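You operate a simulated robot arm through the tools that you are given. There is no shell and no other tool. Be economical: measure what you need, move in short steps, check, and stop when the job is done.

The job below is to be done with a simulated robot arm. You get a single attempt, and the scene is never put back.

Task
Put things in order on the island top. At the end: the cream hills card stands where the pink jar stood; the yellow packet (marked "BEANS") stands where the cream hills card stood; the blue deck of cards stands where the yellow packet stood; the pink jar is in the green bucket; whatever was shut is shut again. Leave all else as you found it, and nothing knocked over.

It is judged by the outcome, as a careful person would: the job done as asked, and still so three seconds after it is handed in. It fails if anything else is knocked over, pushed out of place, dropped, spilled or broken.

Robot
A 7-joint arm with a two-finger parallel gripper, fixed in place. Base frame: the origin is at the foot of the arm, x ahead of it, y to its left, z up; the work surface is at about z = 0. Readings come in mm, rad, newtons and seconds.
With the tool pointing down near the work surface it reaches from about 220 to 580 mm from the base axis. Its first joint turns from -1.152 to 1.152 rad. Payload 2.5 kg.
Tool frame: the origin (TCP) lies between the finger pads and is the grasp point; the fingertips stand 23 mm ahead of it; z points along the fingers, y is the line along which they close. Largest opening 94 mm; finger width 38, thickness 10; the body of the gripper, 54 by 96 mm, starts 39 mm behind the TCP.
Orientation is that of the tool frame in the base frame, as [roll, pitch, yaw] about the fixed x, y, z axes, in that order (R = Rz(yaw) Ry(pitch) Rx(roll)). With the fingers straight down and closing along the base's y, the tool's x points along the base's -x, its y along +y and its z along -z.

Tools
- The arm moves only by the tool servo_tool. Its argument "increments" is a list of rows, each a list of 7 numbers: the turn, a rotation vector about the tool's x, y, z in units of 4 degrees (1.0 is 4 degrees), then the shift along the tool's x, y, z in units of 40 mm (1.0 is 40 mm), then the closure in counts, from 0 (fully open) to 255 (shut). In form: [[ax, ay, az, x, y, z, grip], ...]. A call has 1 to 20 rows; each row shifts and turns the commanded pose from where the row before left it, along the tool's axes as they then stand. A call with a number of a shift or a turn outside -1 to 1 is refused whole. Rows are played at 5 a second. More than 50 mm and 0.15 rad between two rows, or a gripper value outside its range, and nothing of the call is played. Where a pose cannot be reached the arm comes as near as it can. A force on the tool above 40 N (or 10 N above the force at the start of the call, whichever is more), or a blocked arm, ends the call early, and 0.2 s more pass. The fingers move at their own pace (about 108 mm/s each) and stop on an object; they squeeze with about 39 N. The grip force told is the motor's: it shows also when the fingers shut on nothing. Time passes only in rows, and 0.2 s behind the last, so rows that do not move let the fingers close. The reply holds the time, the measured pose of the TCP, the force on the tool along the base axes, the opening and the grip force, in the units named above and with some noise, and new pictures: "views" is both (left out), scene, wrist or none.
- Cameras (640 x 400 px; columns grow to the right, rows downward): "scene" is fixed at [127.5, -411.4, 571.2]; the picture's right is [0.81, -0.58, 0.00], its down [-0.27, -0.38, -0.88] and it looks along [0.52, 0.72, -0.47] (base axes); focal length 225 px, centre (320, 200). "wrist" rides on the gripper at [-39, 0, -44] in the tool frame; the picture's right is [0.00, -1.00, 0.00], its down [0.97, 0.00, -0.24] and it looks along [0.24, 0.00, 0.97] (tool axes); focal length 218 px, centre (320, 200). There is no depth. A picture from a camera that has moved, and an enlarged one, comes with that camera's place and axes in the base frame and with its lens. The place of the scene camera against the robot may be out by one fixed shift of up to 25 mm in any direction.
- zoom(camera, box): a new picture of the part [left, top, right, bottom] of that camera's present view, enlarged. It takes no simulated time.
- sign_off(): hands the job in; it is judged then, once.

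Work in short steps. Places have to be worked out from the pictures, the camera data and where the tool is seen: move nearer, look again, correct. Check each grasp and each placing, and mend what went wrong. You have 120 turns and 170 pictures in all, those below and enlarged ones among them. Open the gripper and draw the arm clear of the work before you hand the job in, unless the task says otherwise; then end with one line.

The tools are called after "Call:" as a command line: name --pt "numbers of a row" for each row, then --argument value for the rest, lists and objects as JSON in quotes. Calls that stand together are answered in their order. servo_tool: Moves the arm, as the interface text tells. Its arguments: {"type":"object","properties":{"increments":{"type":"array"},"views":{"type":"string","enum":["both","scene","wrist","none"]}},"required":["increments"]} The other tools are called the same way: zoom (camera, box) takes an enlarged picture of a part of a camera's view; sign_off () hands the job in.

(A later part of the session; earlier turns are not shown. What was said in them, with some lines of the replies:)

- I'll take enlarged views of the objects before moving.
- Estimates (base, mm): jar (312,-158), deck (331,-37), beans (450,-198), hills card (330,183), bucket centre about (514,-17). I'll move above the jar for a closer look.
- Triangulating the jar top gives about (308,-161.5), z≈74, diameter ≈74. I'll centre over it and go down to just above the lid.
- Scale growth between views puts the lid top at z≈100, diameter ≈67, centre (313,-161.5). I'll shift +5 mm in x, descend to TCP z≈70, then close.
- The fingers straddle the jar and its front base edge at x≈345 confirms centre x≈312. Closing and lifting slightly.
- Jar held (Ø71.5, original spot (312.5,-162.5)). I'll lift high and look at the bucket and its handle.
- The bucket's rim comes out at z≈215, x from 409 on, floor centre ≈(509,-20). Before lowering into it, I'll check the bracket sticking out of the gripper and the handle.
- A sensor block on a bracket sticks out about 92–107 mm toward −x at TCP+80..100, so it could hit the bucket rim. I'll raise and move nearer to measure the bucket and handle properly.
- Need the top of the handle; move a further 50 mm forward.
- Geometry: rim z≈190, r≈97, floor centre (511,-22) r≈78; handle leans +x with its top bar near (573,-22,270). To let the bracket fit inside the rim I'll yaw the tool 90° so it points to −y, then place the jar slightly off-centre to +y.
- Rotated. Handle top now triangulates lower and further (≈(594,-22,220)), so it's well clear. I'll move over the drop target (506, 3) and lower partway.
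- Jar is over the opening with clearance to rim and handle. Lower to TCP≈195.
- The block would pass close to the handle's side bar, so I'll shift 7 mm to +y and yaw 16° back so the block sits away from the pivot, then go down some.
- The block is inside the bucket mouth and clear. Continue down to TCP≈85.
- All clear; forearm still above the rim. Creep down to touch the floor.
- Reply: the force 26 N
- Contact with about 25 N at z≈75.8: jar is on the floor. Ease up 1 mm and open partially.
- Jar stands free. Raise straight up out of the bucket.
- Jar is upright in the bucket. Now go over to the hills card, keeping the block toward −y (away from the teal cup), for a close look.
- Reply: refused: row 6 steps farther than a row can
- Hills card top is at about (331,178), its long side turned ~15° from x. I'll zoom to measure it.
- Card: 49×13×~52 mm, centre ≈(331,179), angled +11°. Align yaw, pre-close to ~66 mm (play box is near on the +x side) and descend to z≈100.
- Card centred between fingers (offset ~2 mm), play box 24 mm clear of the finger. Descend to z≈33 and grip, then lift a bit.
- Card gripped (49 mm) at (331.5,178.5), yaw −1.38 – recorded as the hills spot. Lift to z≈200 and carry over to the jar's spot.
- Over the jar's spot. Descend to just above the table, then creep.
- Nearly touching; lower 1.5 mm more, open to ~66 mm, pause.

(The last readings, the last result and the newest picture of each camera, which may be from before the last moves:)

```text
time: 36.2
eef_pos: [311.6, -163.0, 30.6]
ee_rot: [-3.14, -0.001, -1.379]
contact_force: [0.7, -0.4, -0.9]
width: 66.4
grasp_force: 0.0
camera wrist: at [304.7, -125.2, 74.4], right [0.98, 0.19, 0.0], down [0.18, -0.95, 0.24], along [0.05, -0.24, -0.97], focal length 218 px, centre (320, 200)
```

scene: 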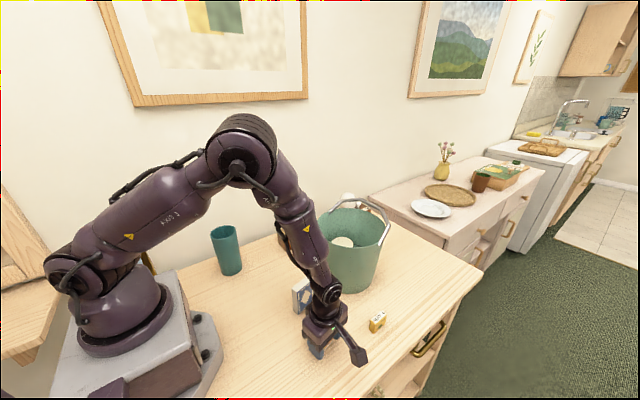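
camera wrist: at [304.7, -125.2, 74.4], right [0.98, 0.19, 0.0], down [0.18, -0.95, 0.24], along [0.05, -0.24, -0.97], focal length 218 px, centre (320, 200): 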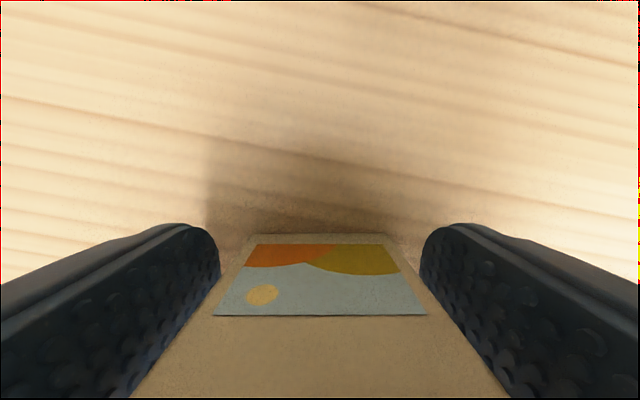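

Card stands released. Rise, square the yaw, and go above the beans packet.

Call:
servo_tool --pt "0 0 0 0 0 -0.6 75" --pt "0 0 0 0 0 -1 75" --pt "0 0 0 0 0 -1 75" --pt "0 0 0 0 0 -1 75" --pt "0 0 0.95 0 0 -0.6 75" --pt "0 0 0.9 0 0 0 75" --pt "0 0 0.9 0 0 0 75" --pt "0 0 0 0.2 -0.87 0 75" --pt "0 0 0 0.2 -0.87 0 75" --pt "0 0 0 0.2 -0.87 0 75" --pt "0 0 0 0.15 -0.87 0 75" --pt "0 0 0 0 0 0 75"

```text
time: 38.8
eef_pos: [450.6, -193.5, 200.4]
ee_rot: [3.141, 0.001, -1.57]
contact_force: [-0.1, -0.7, -0.9]
width: 66.3
grasp_force: 0.1
camera wrist: at [451.1, -154.7, 242.4], right [1.0, 0.0, 0.0], down [0.0, -0.97, 0.24], along [0.0, -0.24, -0.97], focal length 218 px, centre (320, 200)
```

scene: 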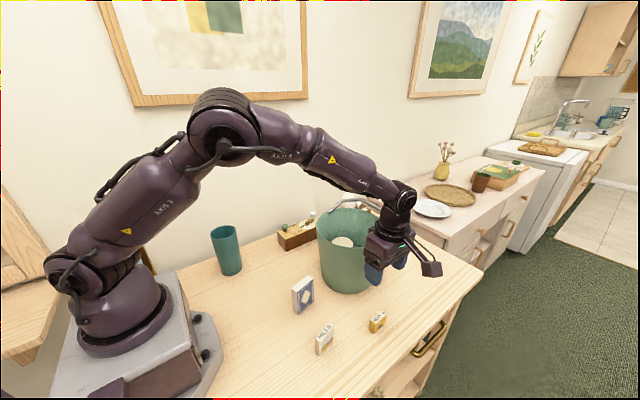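
wrist: 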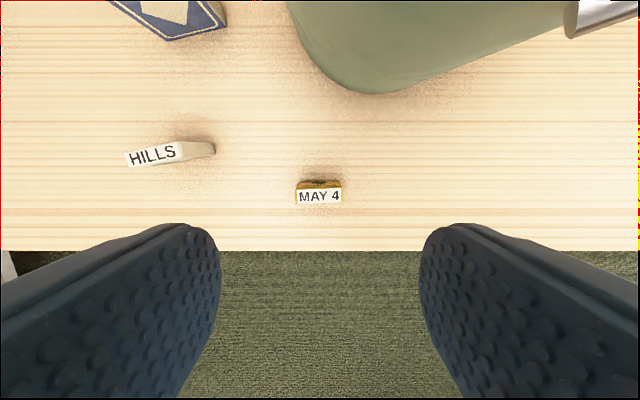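

Call:
zoom --camera "wrist" --box '[270, 160, 370, 230]'

Call:
zoom --camera "scene" --box '[270, 260, 400, 370]'

```text
5.71 times, centred on (320, 195) of wrist
camera zoom: at [451.1, -154.7, 242.4], right [1.0, 0.0, 0.0], down [0.0, -0.97, 0.24], along [0.0, -0.24, -0.97], focal length 1247 px, centre (320, 229)
```

zoom: 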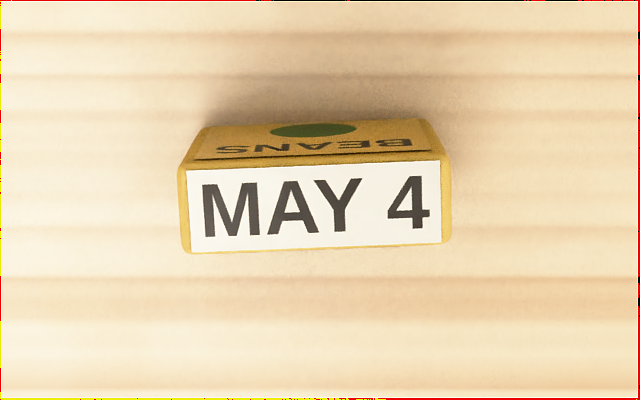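

```text
3.64 times, centred on (335, 315) of scene
camera zoom: at [127.5, -411.4, 571.2], right [0.81, -0.58, 0.0], down [-0.27, -0.38, -0.88], along [0.52, 0.72, -0.47], focal length 820 px, centre (266, -218)
```

zoom: 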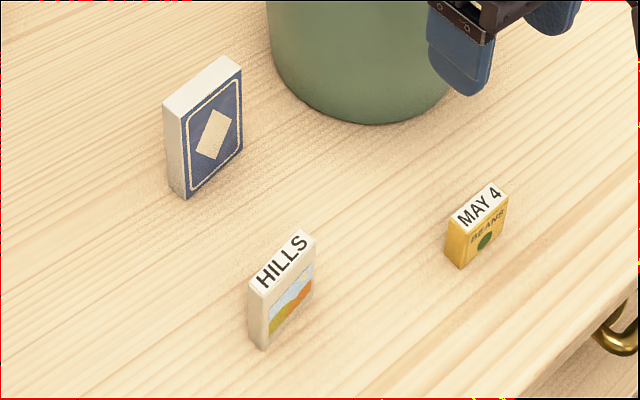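

Beans: 44×14×~37 mm at (450,-202), +2.5°. Align and descend to z≈90 for a check.

Call:
servo_tool --pt "0 0 0 0.21 0.01 0.6 75" --pt "0 0 -0.6 0 0 0.9 75" --pt "0 0 0 0 0 0.9 75" --pt "0 0 0 0 0 0.35 75" --pt "0 0 0 0 0 0 75" --views "wrist"

```text
time: 40.0
eef_pos: [451.3, -200.3, 88.5]
ee_rot: [3.14, 0.0, -1.529]
contact_force: [0.1, -0.4, 0.1]
width: 66.4
grasp_force: 0.1
camera wrist: at [449.5, -162.6, 131.9], right [1.0, 0.04, 0.0], down [0.04, -0.97, 0.24], along [0.01, -0.24, -0.97], focal length 218 px, centre (320, 200)
```

wrist: 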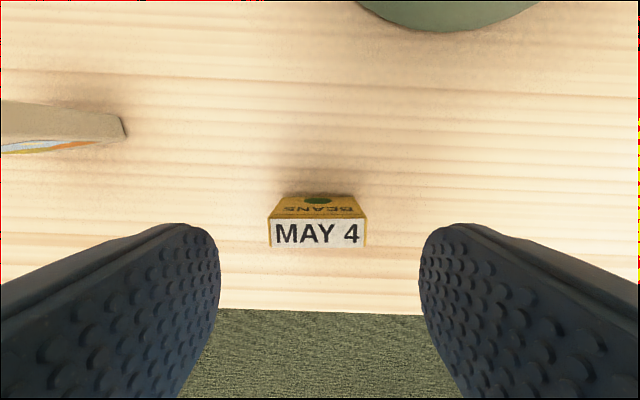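

Centred. Descend to z≈29 and close.

Call:
servo_tool --pt "0 0 0 0 0 0.6 75" --pt "0 0 0 0 0 0.6 75" --pt "0 0 0 0 0 0.29 75" --pt "0 0 0 0 0 0 75" --pt "0 0 0 0 0 0 255" --pt "0 0 0 0 0 0 255" --pt "0 0 0 0 0 0 255" --views "wrist"

```text
time: 41.6
eef_pos: [451.5, -200.5, 30.6]
ee_rot: [3.141, 0.001, -1.528]
contact_force: [-0.2, 0.5, 0.0]
width: 44.6
grasp_force: 38.9
camera wrist: at [449.6, -162.9, 72.7], right [1.0, 0.04, 0.0], down [0.04, -0.97, 0.24], along [0.01, -0.24, -0.97], focal length 218 px, centre (320, 200)
```

wrist: 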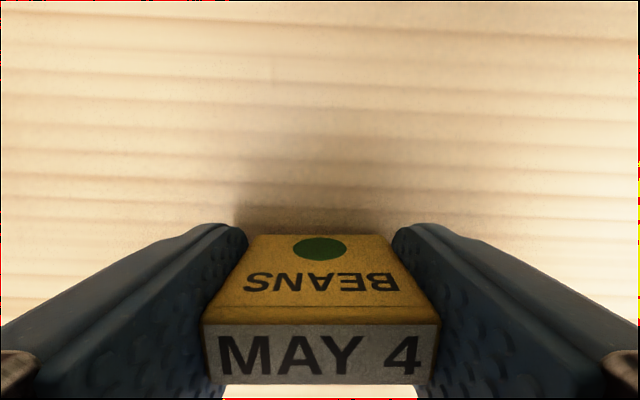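

Beans held; its spot is (451,-201), yaw −1.53. Lift, swing in −x away from the bucket, then travel +y to the hills spot.

Call:
servo_tool --pt "0 0 0 0 0 -0.5 255" --pt "0 0 0 0 0 -0.95 255" --pt "0 0 0 0 0 -1 255" --pt "0 0 0 0 0 -1 255" --pt "0 0 0 0 0 -0.8 255" --pt "0 0 0 -0.033 0.752 0 255" --pt "0 0 0 -0.033 0.752 0 255" --pt "0 0 0 -0.033 0.752 0 255" --pt "0 0 0 -0.033 0.752 0 255" --pt "0 0 0 -0.861 -0.037 0 255" --pt "0 0 0 -0.861 -0.037 0 255" --pt "0 0 0 -0.861 -0.037 0 255" --pt "0 0 0 -0.861 -0.037 0 255" --pt "0 0 0 -0.861 -0.037 0 255" --pt "0 0 0 -0.861 -0.037 0 255" --pt "0 0 0 -0.861 -0.037 0 255" --pt "0 0 0 -0.861 -0.037 0 255" --pt "0 0 0 -0.861 -0.037 0 255" --pt "0 0 0 -0.861 -0.037 0 255" --pt "0 0 0 -0.861 -0.037 0 255" --views "none"

Call:
servo_tool --pt "0 0 -0.75 0 0 0 255" --pt "0 0 -0.75 0 0 0 255" --pt "0 0 -0.62 0 0 0 255" --pt "0 0 0 0 0 0 255"

```text
time: 45.8
eef_pos: [331.8, 177.6, 198.8]
ee_rot: [-3.141, -0.001, -1.531]
contact_force: [0.1, -0.3, -0.8]
width: 44.7
grasp_force: 39.0
```

```text
time: 46.8
eef_pos: [331.2, 178.1, 199.0]
ee_rot: [3.141, 0.0, -1.382]
contact_force: [0.0, -0.1, -0.3]
width: 44.5
grasp_force: 39.5
camera wrist: at [323.9, 215.4, 242.2], right [0.98, 0.19, 0.0], down [0.18, -0.95, 0.24], along [0.05, -0.24, -0.97], focal length 218 px, centre (320, 200)
```

scene: 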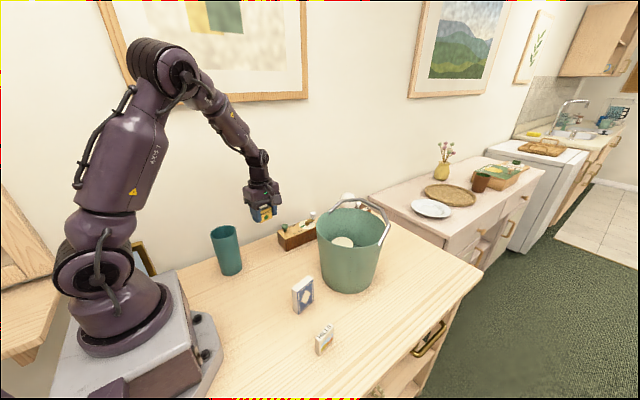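
wrist: 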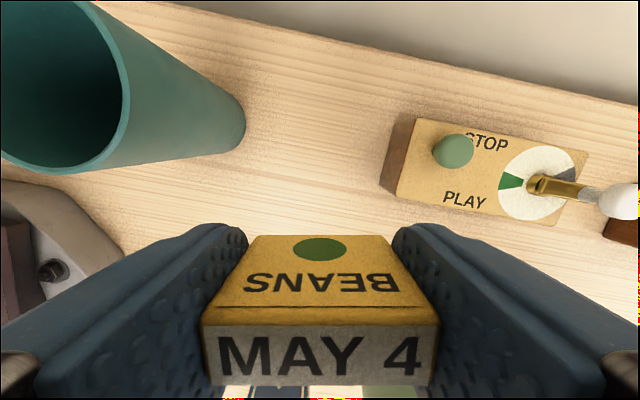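

Descend to the table at z≈31, then a small touch.

Call:
servo_tool --pt "0 0 0 0 0 0.9 255" --pt "0 0 0 0 0 0.9 255" --pt "0 0 0 0 0 0.9 255" --pt "0 0 0 0 0 0.9 255" --pt "0 0 0 0 0 0.45 255" --pt "0 0 0 0 0 0.1 255" --pt "0 0 0 0 0 0.06 255" --pt "0 0 0 0 0 0 255"

```text
time: 48.6
eef_pos: [330.6, 179.3, 30.9]
ee_rot: [-3.14, -0.001, -1.383]
contact_force: [-0.7, 0.8, -0.2]
width: 44.5
grasp_force: 39.0
camera wrist: at [323.8, 215.7, 74.2], right [0.98, 0.19, 0.0], down [0.18, -0.95, 0.24], along [0.05, -0.24, -0.97], focal length 218 px, centre (320, 200)
```

scene: 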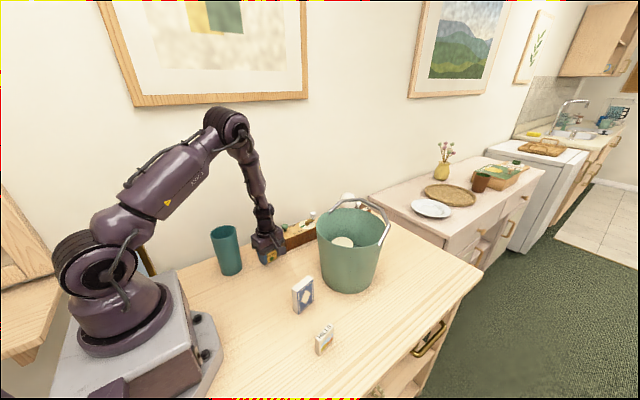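
wrist: 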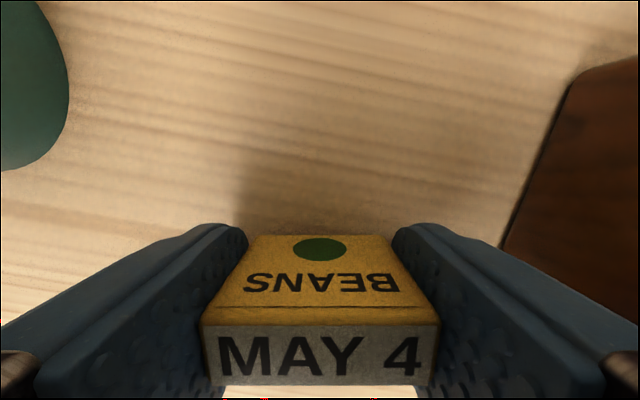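

Lower 1 mm more, open to ~66 mm, then rise a little and check.

Call:
servo_tool --pt "0 0 0 0 0 0.035 255" --pt "0 0 0 0 0 0 255" --pt "0 0 0 0 0 0 75" --pt "0 0 0 0 0 0 75" --pt "0 0 0 0 0 -0.4 75" --pt "0 0 0 0 0 -1 75" --pt "0 0 0 0 0 -1 75" --pt "0 0 0 0 0 -1 75" --pt "0 0 0 0 0 -0.8 75" --pt "0 0 0 0 0 0 75"

```text
time: 50.8
eef_pos: [330.0, 176.9, 198.7]
ee_rot: [-3.141, 0.0, -1.381]
contact_force: [-0.2, -0.4, -0.9]
width: 66.4
grasp_force: 0.1
camera wrist: at [323.5, 215.3, 241.3], right [0.98, 0.19, 0.0], down [0.18, -0.95, 0.24], along [0.04, -0.24, -0.97], focal length 218 px, centre (320, 200)
```

scene: 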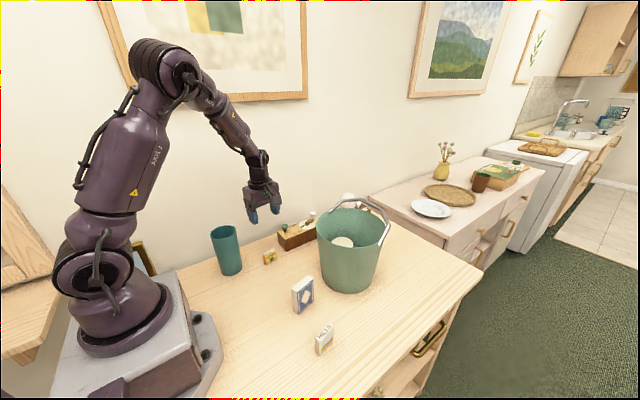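
wrist: 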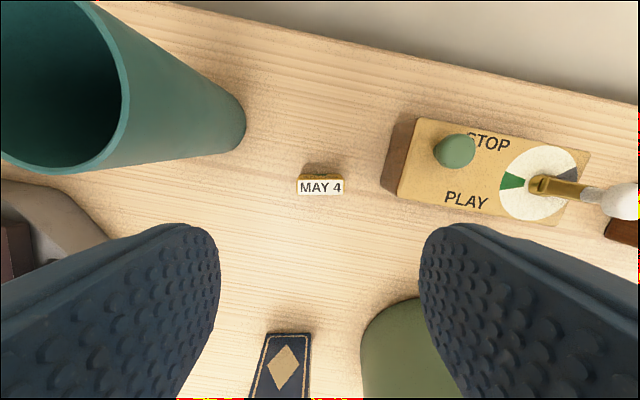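

Beans stands in the hills spot. Now over the deck with ~80 mm opening.

Call:
servo_tool --pt "0 0 0 0.895 0.16 0 38" --pt "0 0 0 0.895 0.16 0 38" --pt "0 0 0 0.895 0.16 0 38" --pt "0 0 0 0.895 0.16 0 38" --pt "0 0 0 0.895 0.16 0 38" --pt "0 0 0 0.895 0.16 0 38" --pt "0 0 0 0 0 0 38"

Call:
zoom --camera "wrist" --box '[240, 140, 400, 260]'

```text
time: 52.4
eef_pos: [333.9, -41.4, 197.8]
ee_rot: [-3.141, 0.001, -1.382]
contact_force: [-0.7, 0.5, -0.1]
width: 80.2
grasp_force: 0.0
camera wrist: at [326.7, -3.1, 241.1], right [0.98, 0.19, 0.0], down [0.18, -0.95, 0.24], along [0.05, -0.24, -0.97], focal length 218 px, centre (320, 200)
```

scene: 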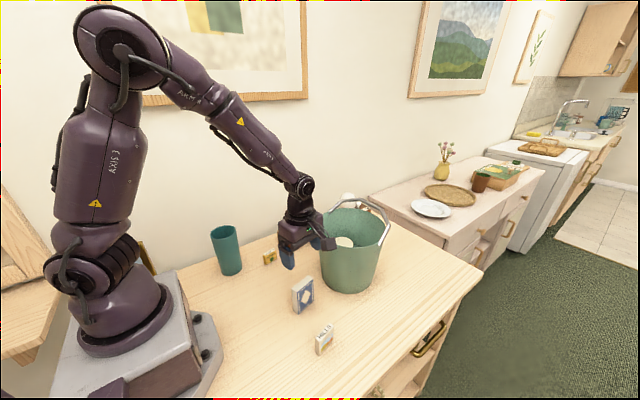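
wrist: 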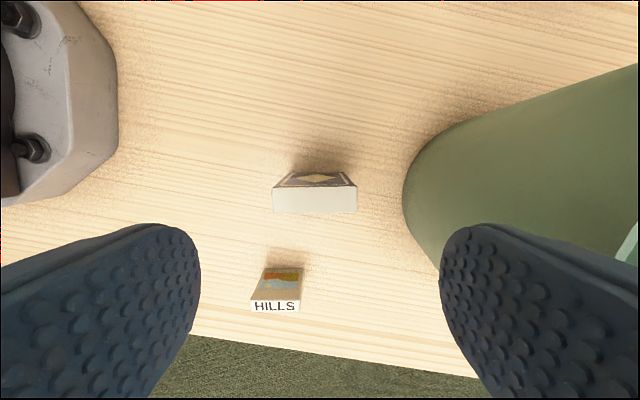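

```text
3.33 times, centred on (320, 200) of wrist
camera zoom: at [326.7, -3.1, 241.1], right [0.98, 0.19, 0.0], down [0.18, -0.95, 0.24], along [0.05, -0.24, -0.97], focal length 728 px, centre (320, 200)
```

zoom: 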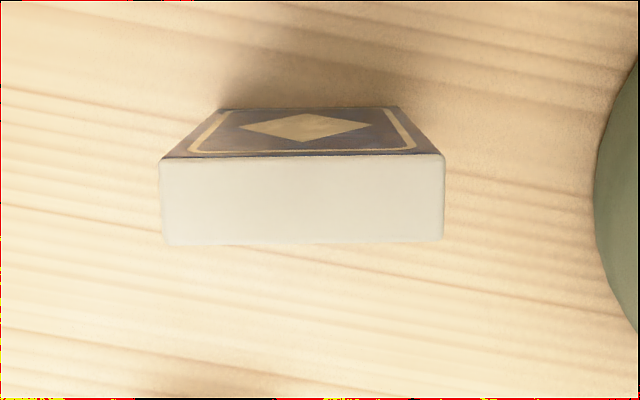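

Deck top centred ~4 mm off along tool y, tilt 1.4°. Correct and descend to z≈100 first.

Call:
servo_tool --pt "0 0 -0.35 0 0.1 0.5 38" --pt "0 0 0 0 0 0.8 38" --pt "0 0 0 0 0 0.8 38" --pt "0 0 0 0 0 0.3 38" --pt "0 0 0 0 0 0 38"

```text
time: 53.6
eef_pos: [330.7, -41.2, 100.7]
ee_rot: [-3.141, 0.0, -1.358]
contact_force: [0.4, 0.8, -0.2]
width: 80.0
grasp_force: 0.1
camera wrist: at [322.4, -4.1, 144.1], right [0.98, 0.21, 0.0], down [0.21, -0.95, 0.24], along [0.05, -0.23, -0.97], focal length 218 px, centre (320, 200)
```

scene: 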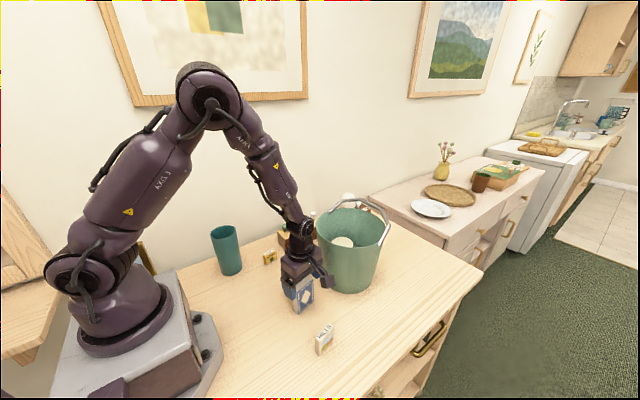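
wrist: 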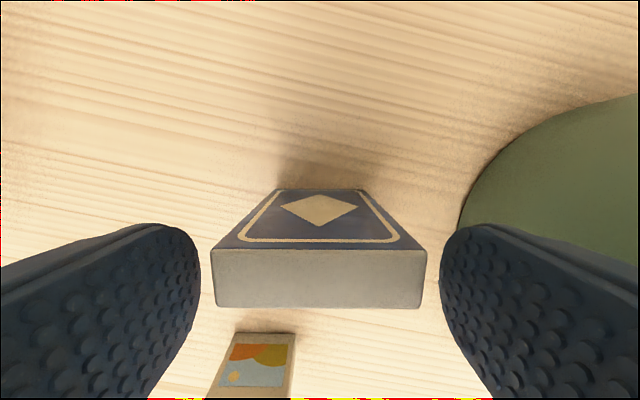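

Centred. Descend to z≈62 and grip.

Call:
servo_tool --pt "0 0 0 0 0 0.5 38" --pt "0 0 0 0 0 0.46 38" --pt "0 0 0 0 0 0 38" --pt "0 0 0 0 0 0 255" --pt "0 0 0 0 0 0 255" --pt "0 0 0 0 0 0 255" --views "wrist"

```text
time: 55.0
eef_pos: [329.8, -41.1, 63.4]
ee_rot: [-3.141, 0.0, -1.358]
contact_force: [0.5, 0.1, -0.7]
width: 61.8
grasp_force: 38.9
camera wrist: at [321.8, -3.7, 106.2], right [0.98, 0.21, 0.0], down [0.21, -0.95, 0.24], along [0.05, -0.23, -0.97], focal length 218 px, centre (320, 200)
```

wrist: 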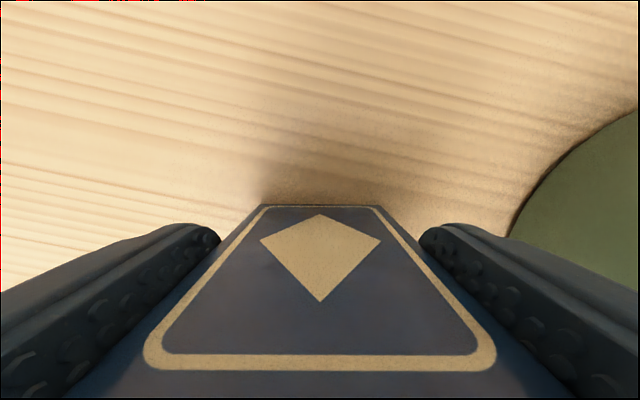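

Deck gripped. Lift to ~200, go −y then +x to the beans spot, and turn the yaw to match.

Call:
servo_tool --pt "0 0 0 0 0 -0.5 255" --pt "0 0 0 0 0 -0.95 255" --pt "0 0 0 0 0 -1 255" --pt "0 0 0 0 0 -1 255" --pt "0 0 0 0.977 0.211 0 255" --pt "0 0 0 0.977 0.211 0 255" --pt "0 0 0 0.977 0.211 0 255" --pt "0 0 0 0.977 0.211 0 255" --pt "0 0 0 0.213 -0.987 0 255" --pt "0 0 0 0.213 -0.987 0 255" --pt "0 0 0 0.213 -0.987 0 255" --pt "0 0 0.81 0 0 0 255" --pt "0 0 0.81 0 0 0 255" --pt "0 0 0.81 0 0 0 255" --pt "0 0 0 0 0 0 255"

```text
time: 58.2
eef_pos: [451.9, -200.9, 200.4]
ee_rot: [3.141, 0.001, -1.527]
contact_force: [-0.5, 0.2, -0.6]
width: 61.6
grasp_force: 39.4
camera wrist: at [449.9, -162.7, 244.5], right [1.0, 0.04, 0.0], down [0.04, -0.97, 0.24], along [0.01, -0.24, -0.97], focal length 218 px, centre (320, 200)
```

scene: 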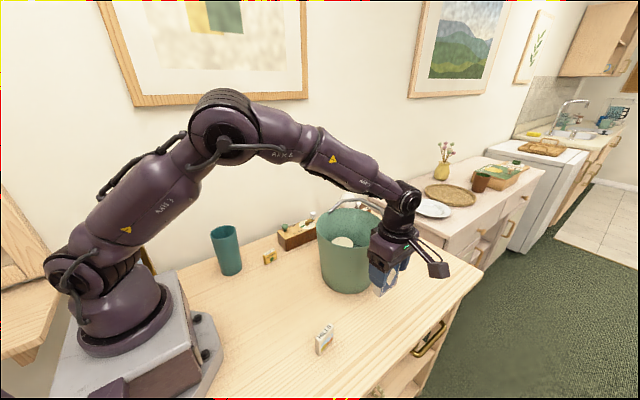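
wrist: 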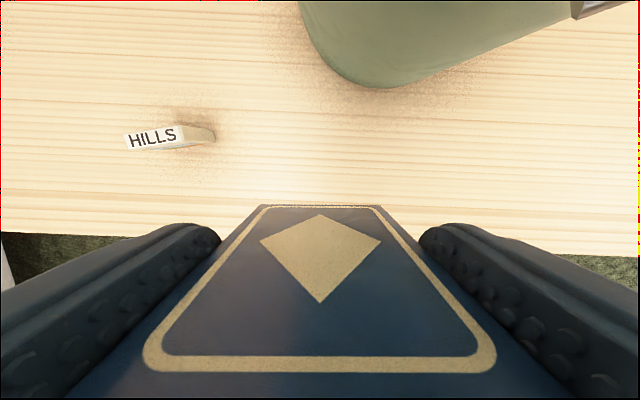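

Descend to just above the table.

Call:
servo_tool --pt "0 0 0 0 0 0.9 255" --pt "0 0 0 0 0 0.9 255" --pt "0 0 0 0 0 0.9 255" --pt "0 0 0 0 0 0.5 255" --pt "0 0 0 0 0 0.15 255" --pt "0 0 0 0 0 0.06 255" --pt "0 0 0 0 0 0 255"

```text
time: 59.8
eef_pos: [451.6, -200.0, 64.8]
ee_rot: [-3.14, -0.001, -1.528]
contact_force: [-0.8, 0.3, -0.2]
width: 61.6
grasp_force: 39.2
camera wrist: at [449.5, -162.1, 107.7], right [1.0, 0.04, 0.0], down [0.04, -0.97, 0.24], along [0.01, -0.24, -0.97], focal length 218 px, centre (320, 200)
```

scene: 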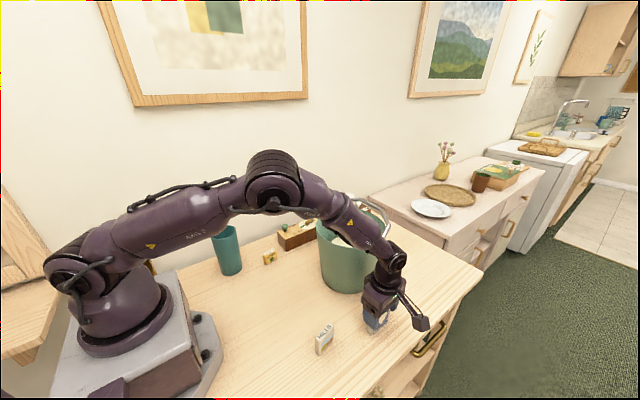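
wrist: 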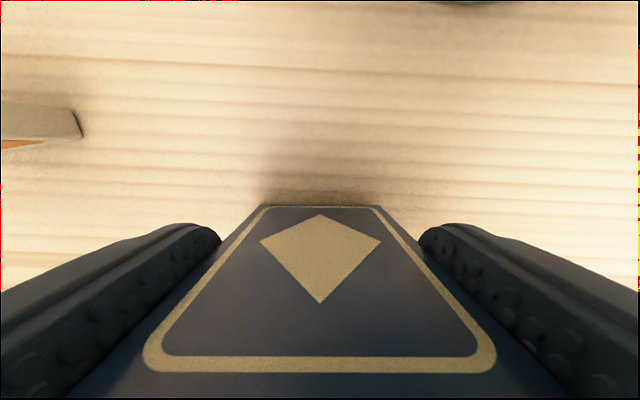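

Still ~1.5 mm up; lower slowly and read the force.

Call:
servo_tool --pt "0 0 0 0 0 0.03 255" --pt "0 0 0 0 0 0.015 255" --pt "0 0 0 0 0 0 255" --views "none"

```text
time: 60.6
eef_pos: [451.7, -200.3, 64.0]
ee_rot: [3.141, 0.0, -1.527]
contact_force: [-0.1, 0.9, -1.9]
width: 61.8
grasp_force: 38.6
```

Call:
servo_tool --pt "0 0 0 0 0 0.02 255" --pt "0 0 0 0 0 0.02 255" --pt "0 0 0 0 0 0 255" --views "none"

```text
time: 61.4
eef_pos: [452.9, -200.3, 61.8]
ee_rot: [-3.141, -0.002, -1.527]
contact_force: [-10.2, 2.5, 24.1]
width: 61.6
grasp_force: 39.0
```

Contact felt (24 N). Ease up 0.8 mm, open to ~80 mm, and rise clear.

Call:
servo_tool --pt "0 0 0 0 0 -0.025 255" --pt "0 0 0 0 0 0 38" --pt "0 0 0 0 0 0 38" --pt "0 0 0 0 0 0 38" --views "wrist"

```text
time: 62.4
eef_pos: [451.1, -199.3, 61.8]
ee_rot: [3.141, 0.0, -1.528]
contact_force: [0.0, -0.1, 0.2]
width: 79.9
grasp_force: 0.0
camera wrist: at [449.7, -162.3, 105.2], right [1.0, 0.04, 0.0], down [0.04, -0.97, 0.24], along [0.01, -0.24, -0.97], focal length 218 px, centre (320, 200)
```

wrist: 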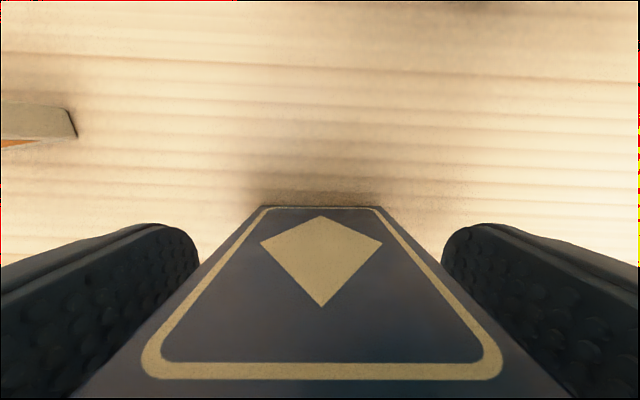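

Deck stands free. Rise straight up and draw back.

Call:
servo_tool --pt "0 0 0 0 0 -0.5 38" --pt "0 0 0 0 0 -1 38" --pt "0 0 0 0 0 -1 38" --pt "0 0 0 0 0 -1 38" --pt "0 0 0 0 0 -1 0" --pt "0 0 0 0 0 -1 0" --pt "0 0 0 0 0 -1 0" --pt "0 0 0 0 0 -1 0" --pt "0 0 0 -0.5 0.8 0 0" --pt "0 0 0 -0.5 0.8 0 0" --pt "0 0 0 -0.5 0.8 0 0" --pt "0 0 0 -0.5 0.8 0 0" --pt "0 0 0 0 0 0 0"

Call:
zoom --camera "scene" --box '[200, 180, 460, 380]'

```text
time: 65.2
eef_pos: [319.5, -125.4, 362.6]
ee_rot: [-3.14, 0.0, -1.527]
contact_force: [-1.3, -0.2, -0.3]
width: 93.9
grasp_force: 0.1
camera wrist: at [318.1, -87.3, 406.2], right [1.0, 0.04, 0.0], down [0.04, -0.97, 0.24], along [0.01, -0.24, -0.97], focal length 218 px, centre (320, 200)
```

scene: 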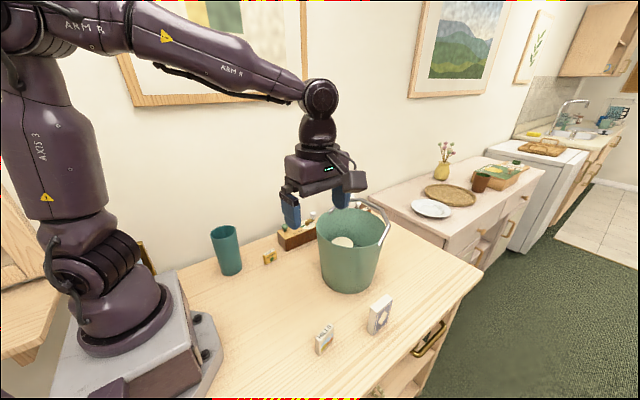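
wrist: 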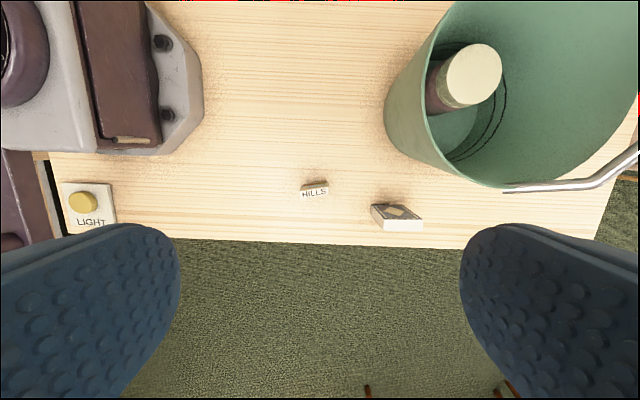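

```text
2.00 times, centred on (330, 280) of scene
camera zoom: at [127.5, -411.4, 571.2], right [0.81, -0.58, 0.0], down [-0.27, -0.38, -0.88], along [0.52, 0.72, -0.47], focal length 451 px, centre (300, 40)
```

zoom: 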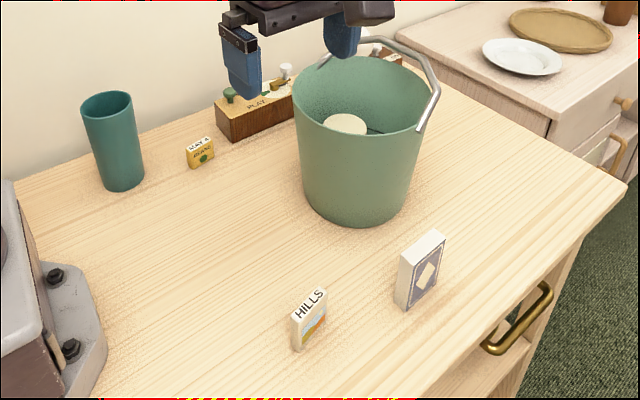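

All four items are in place and upright, the bucket and its surroundings haven't moved, and the gripper is open and clear. Handing in.

Call:
sign_off

```text
The job is handed in.
```

The job is handed in: the pink jar stands upright in the green bucket, the hills card is where the jar was, the beans packet is where the card was, and the blue deck is where the beans were. I opened nothing, so whatever was shut stayed shut, and I saw nothing else disturbed.
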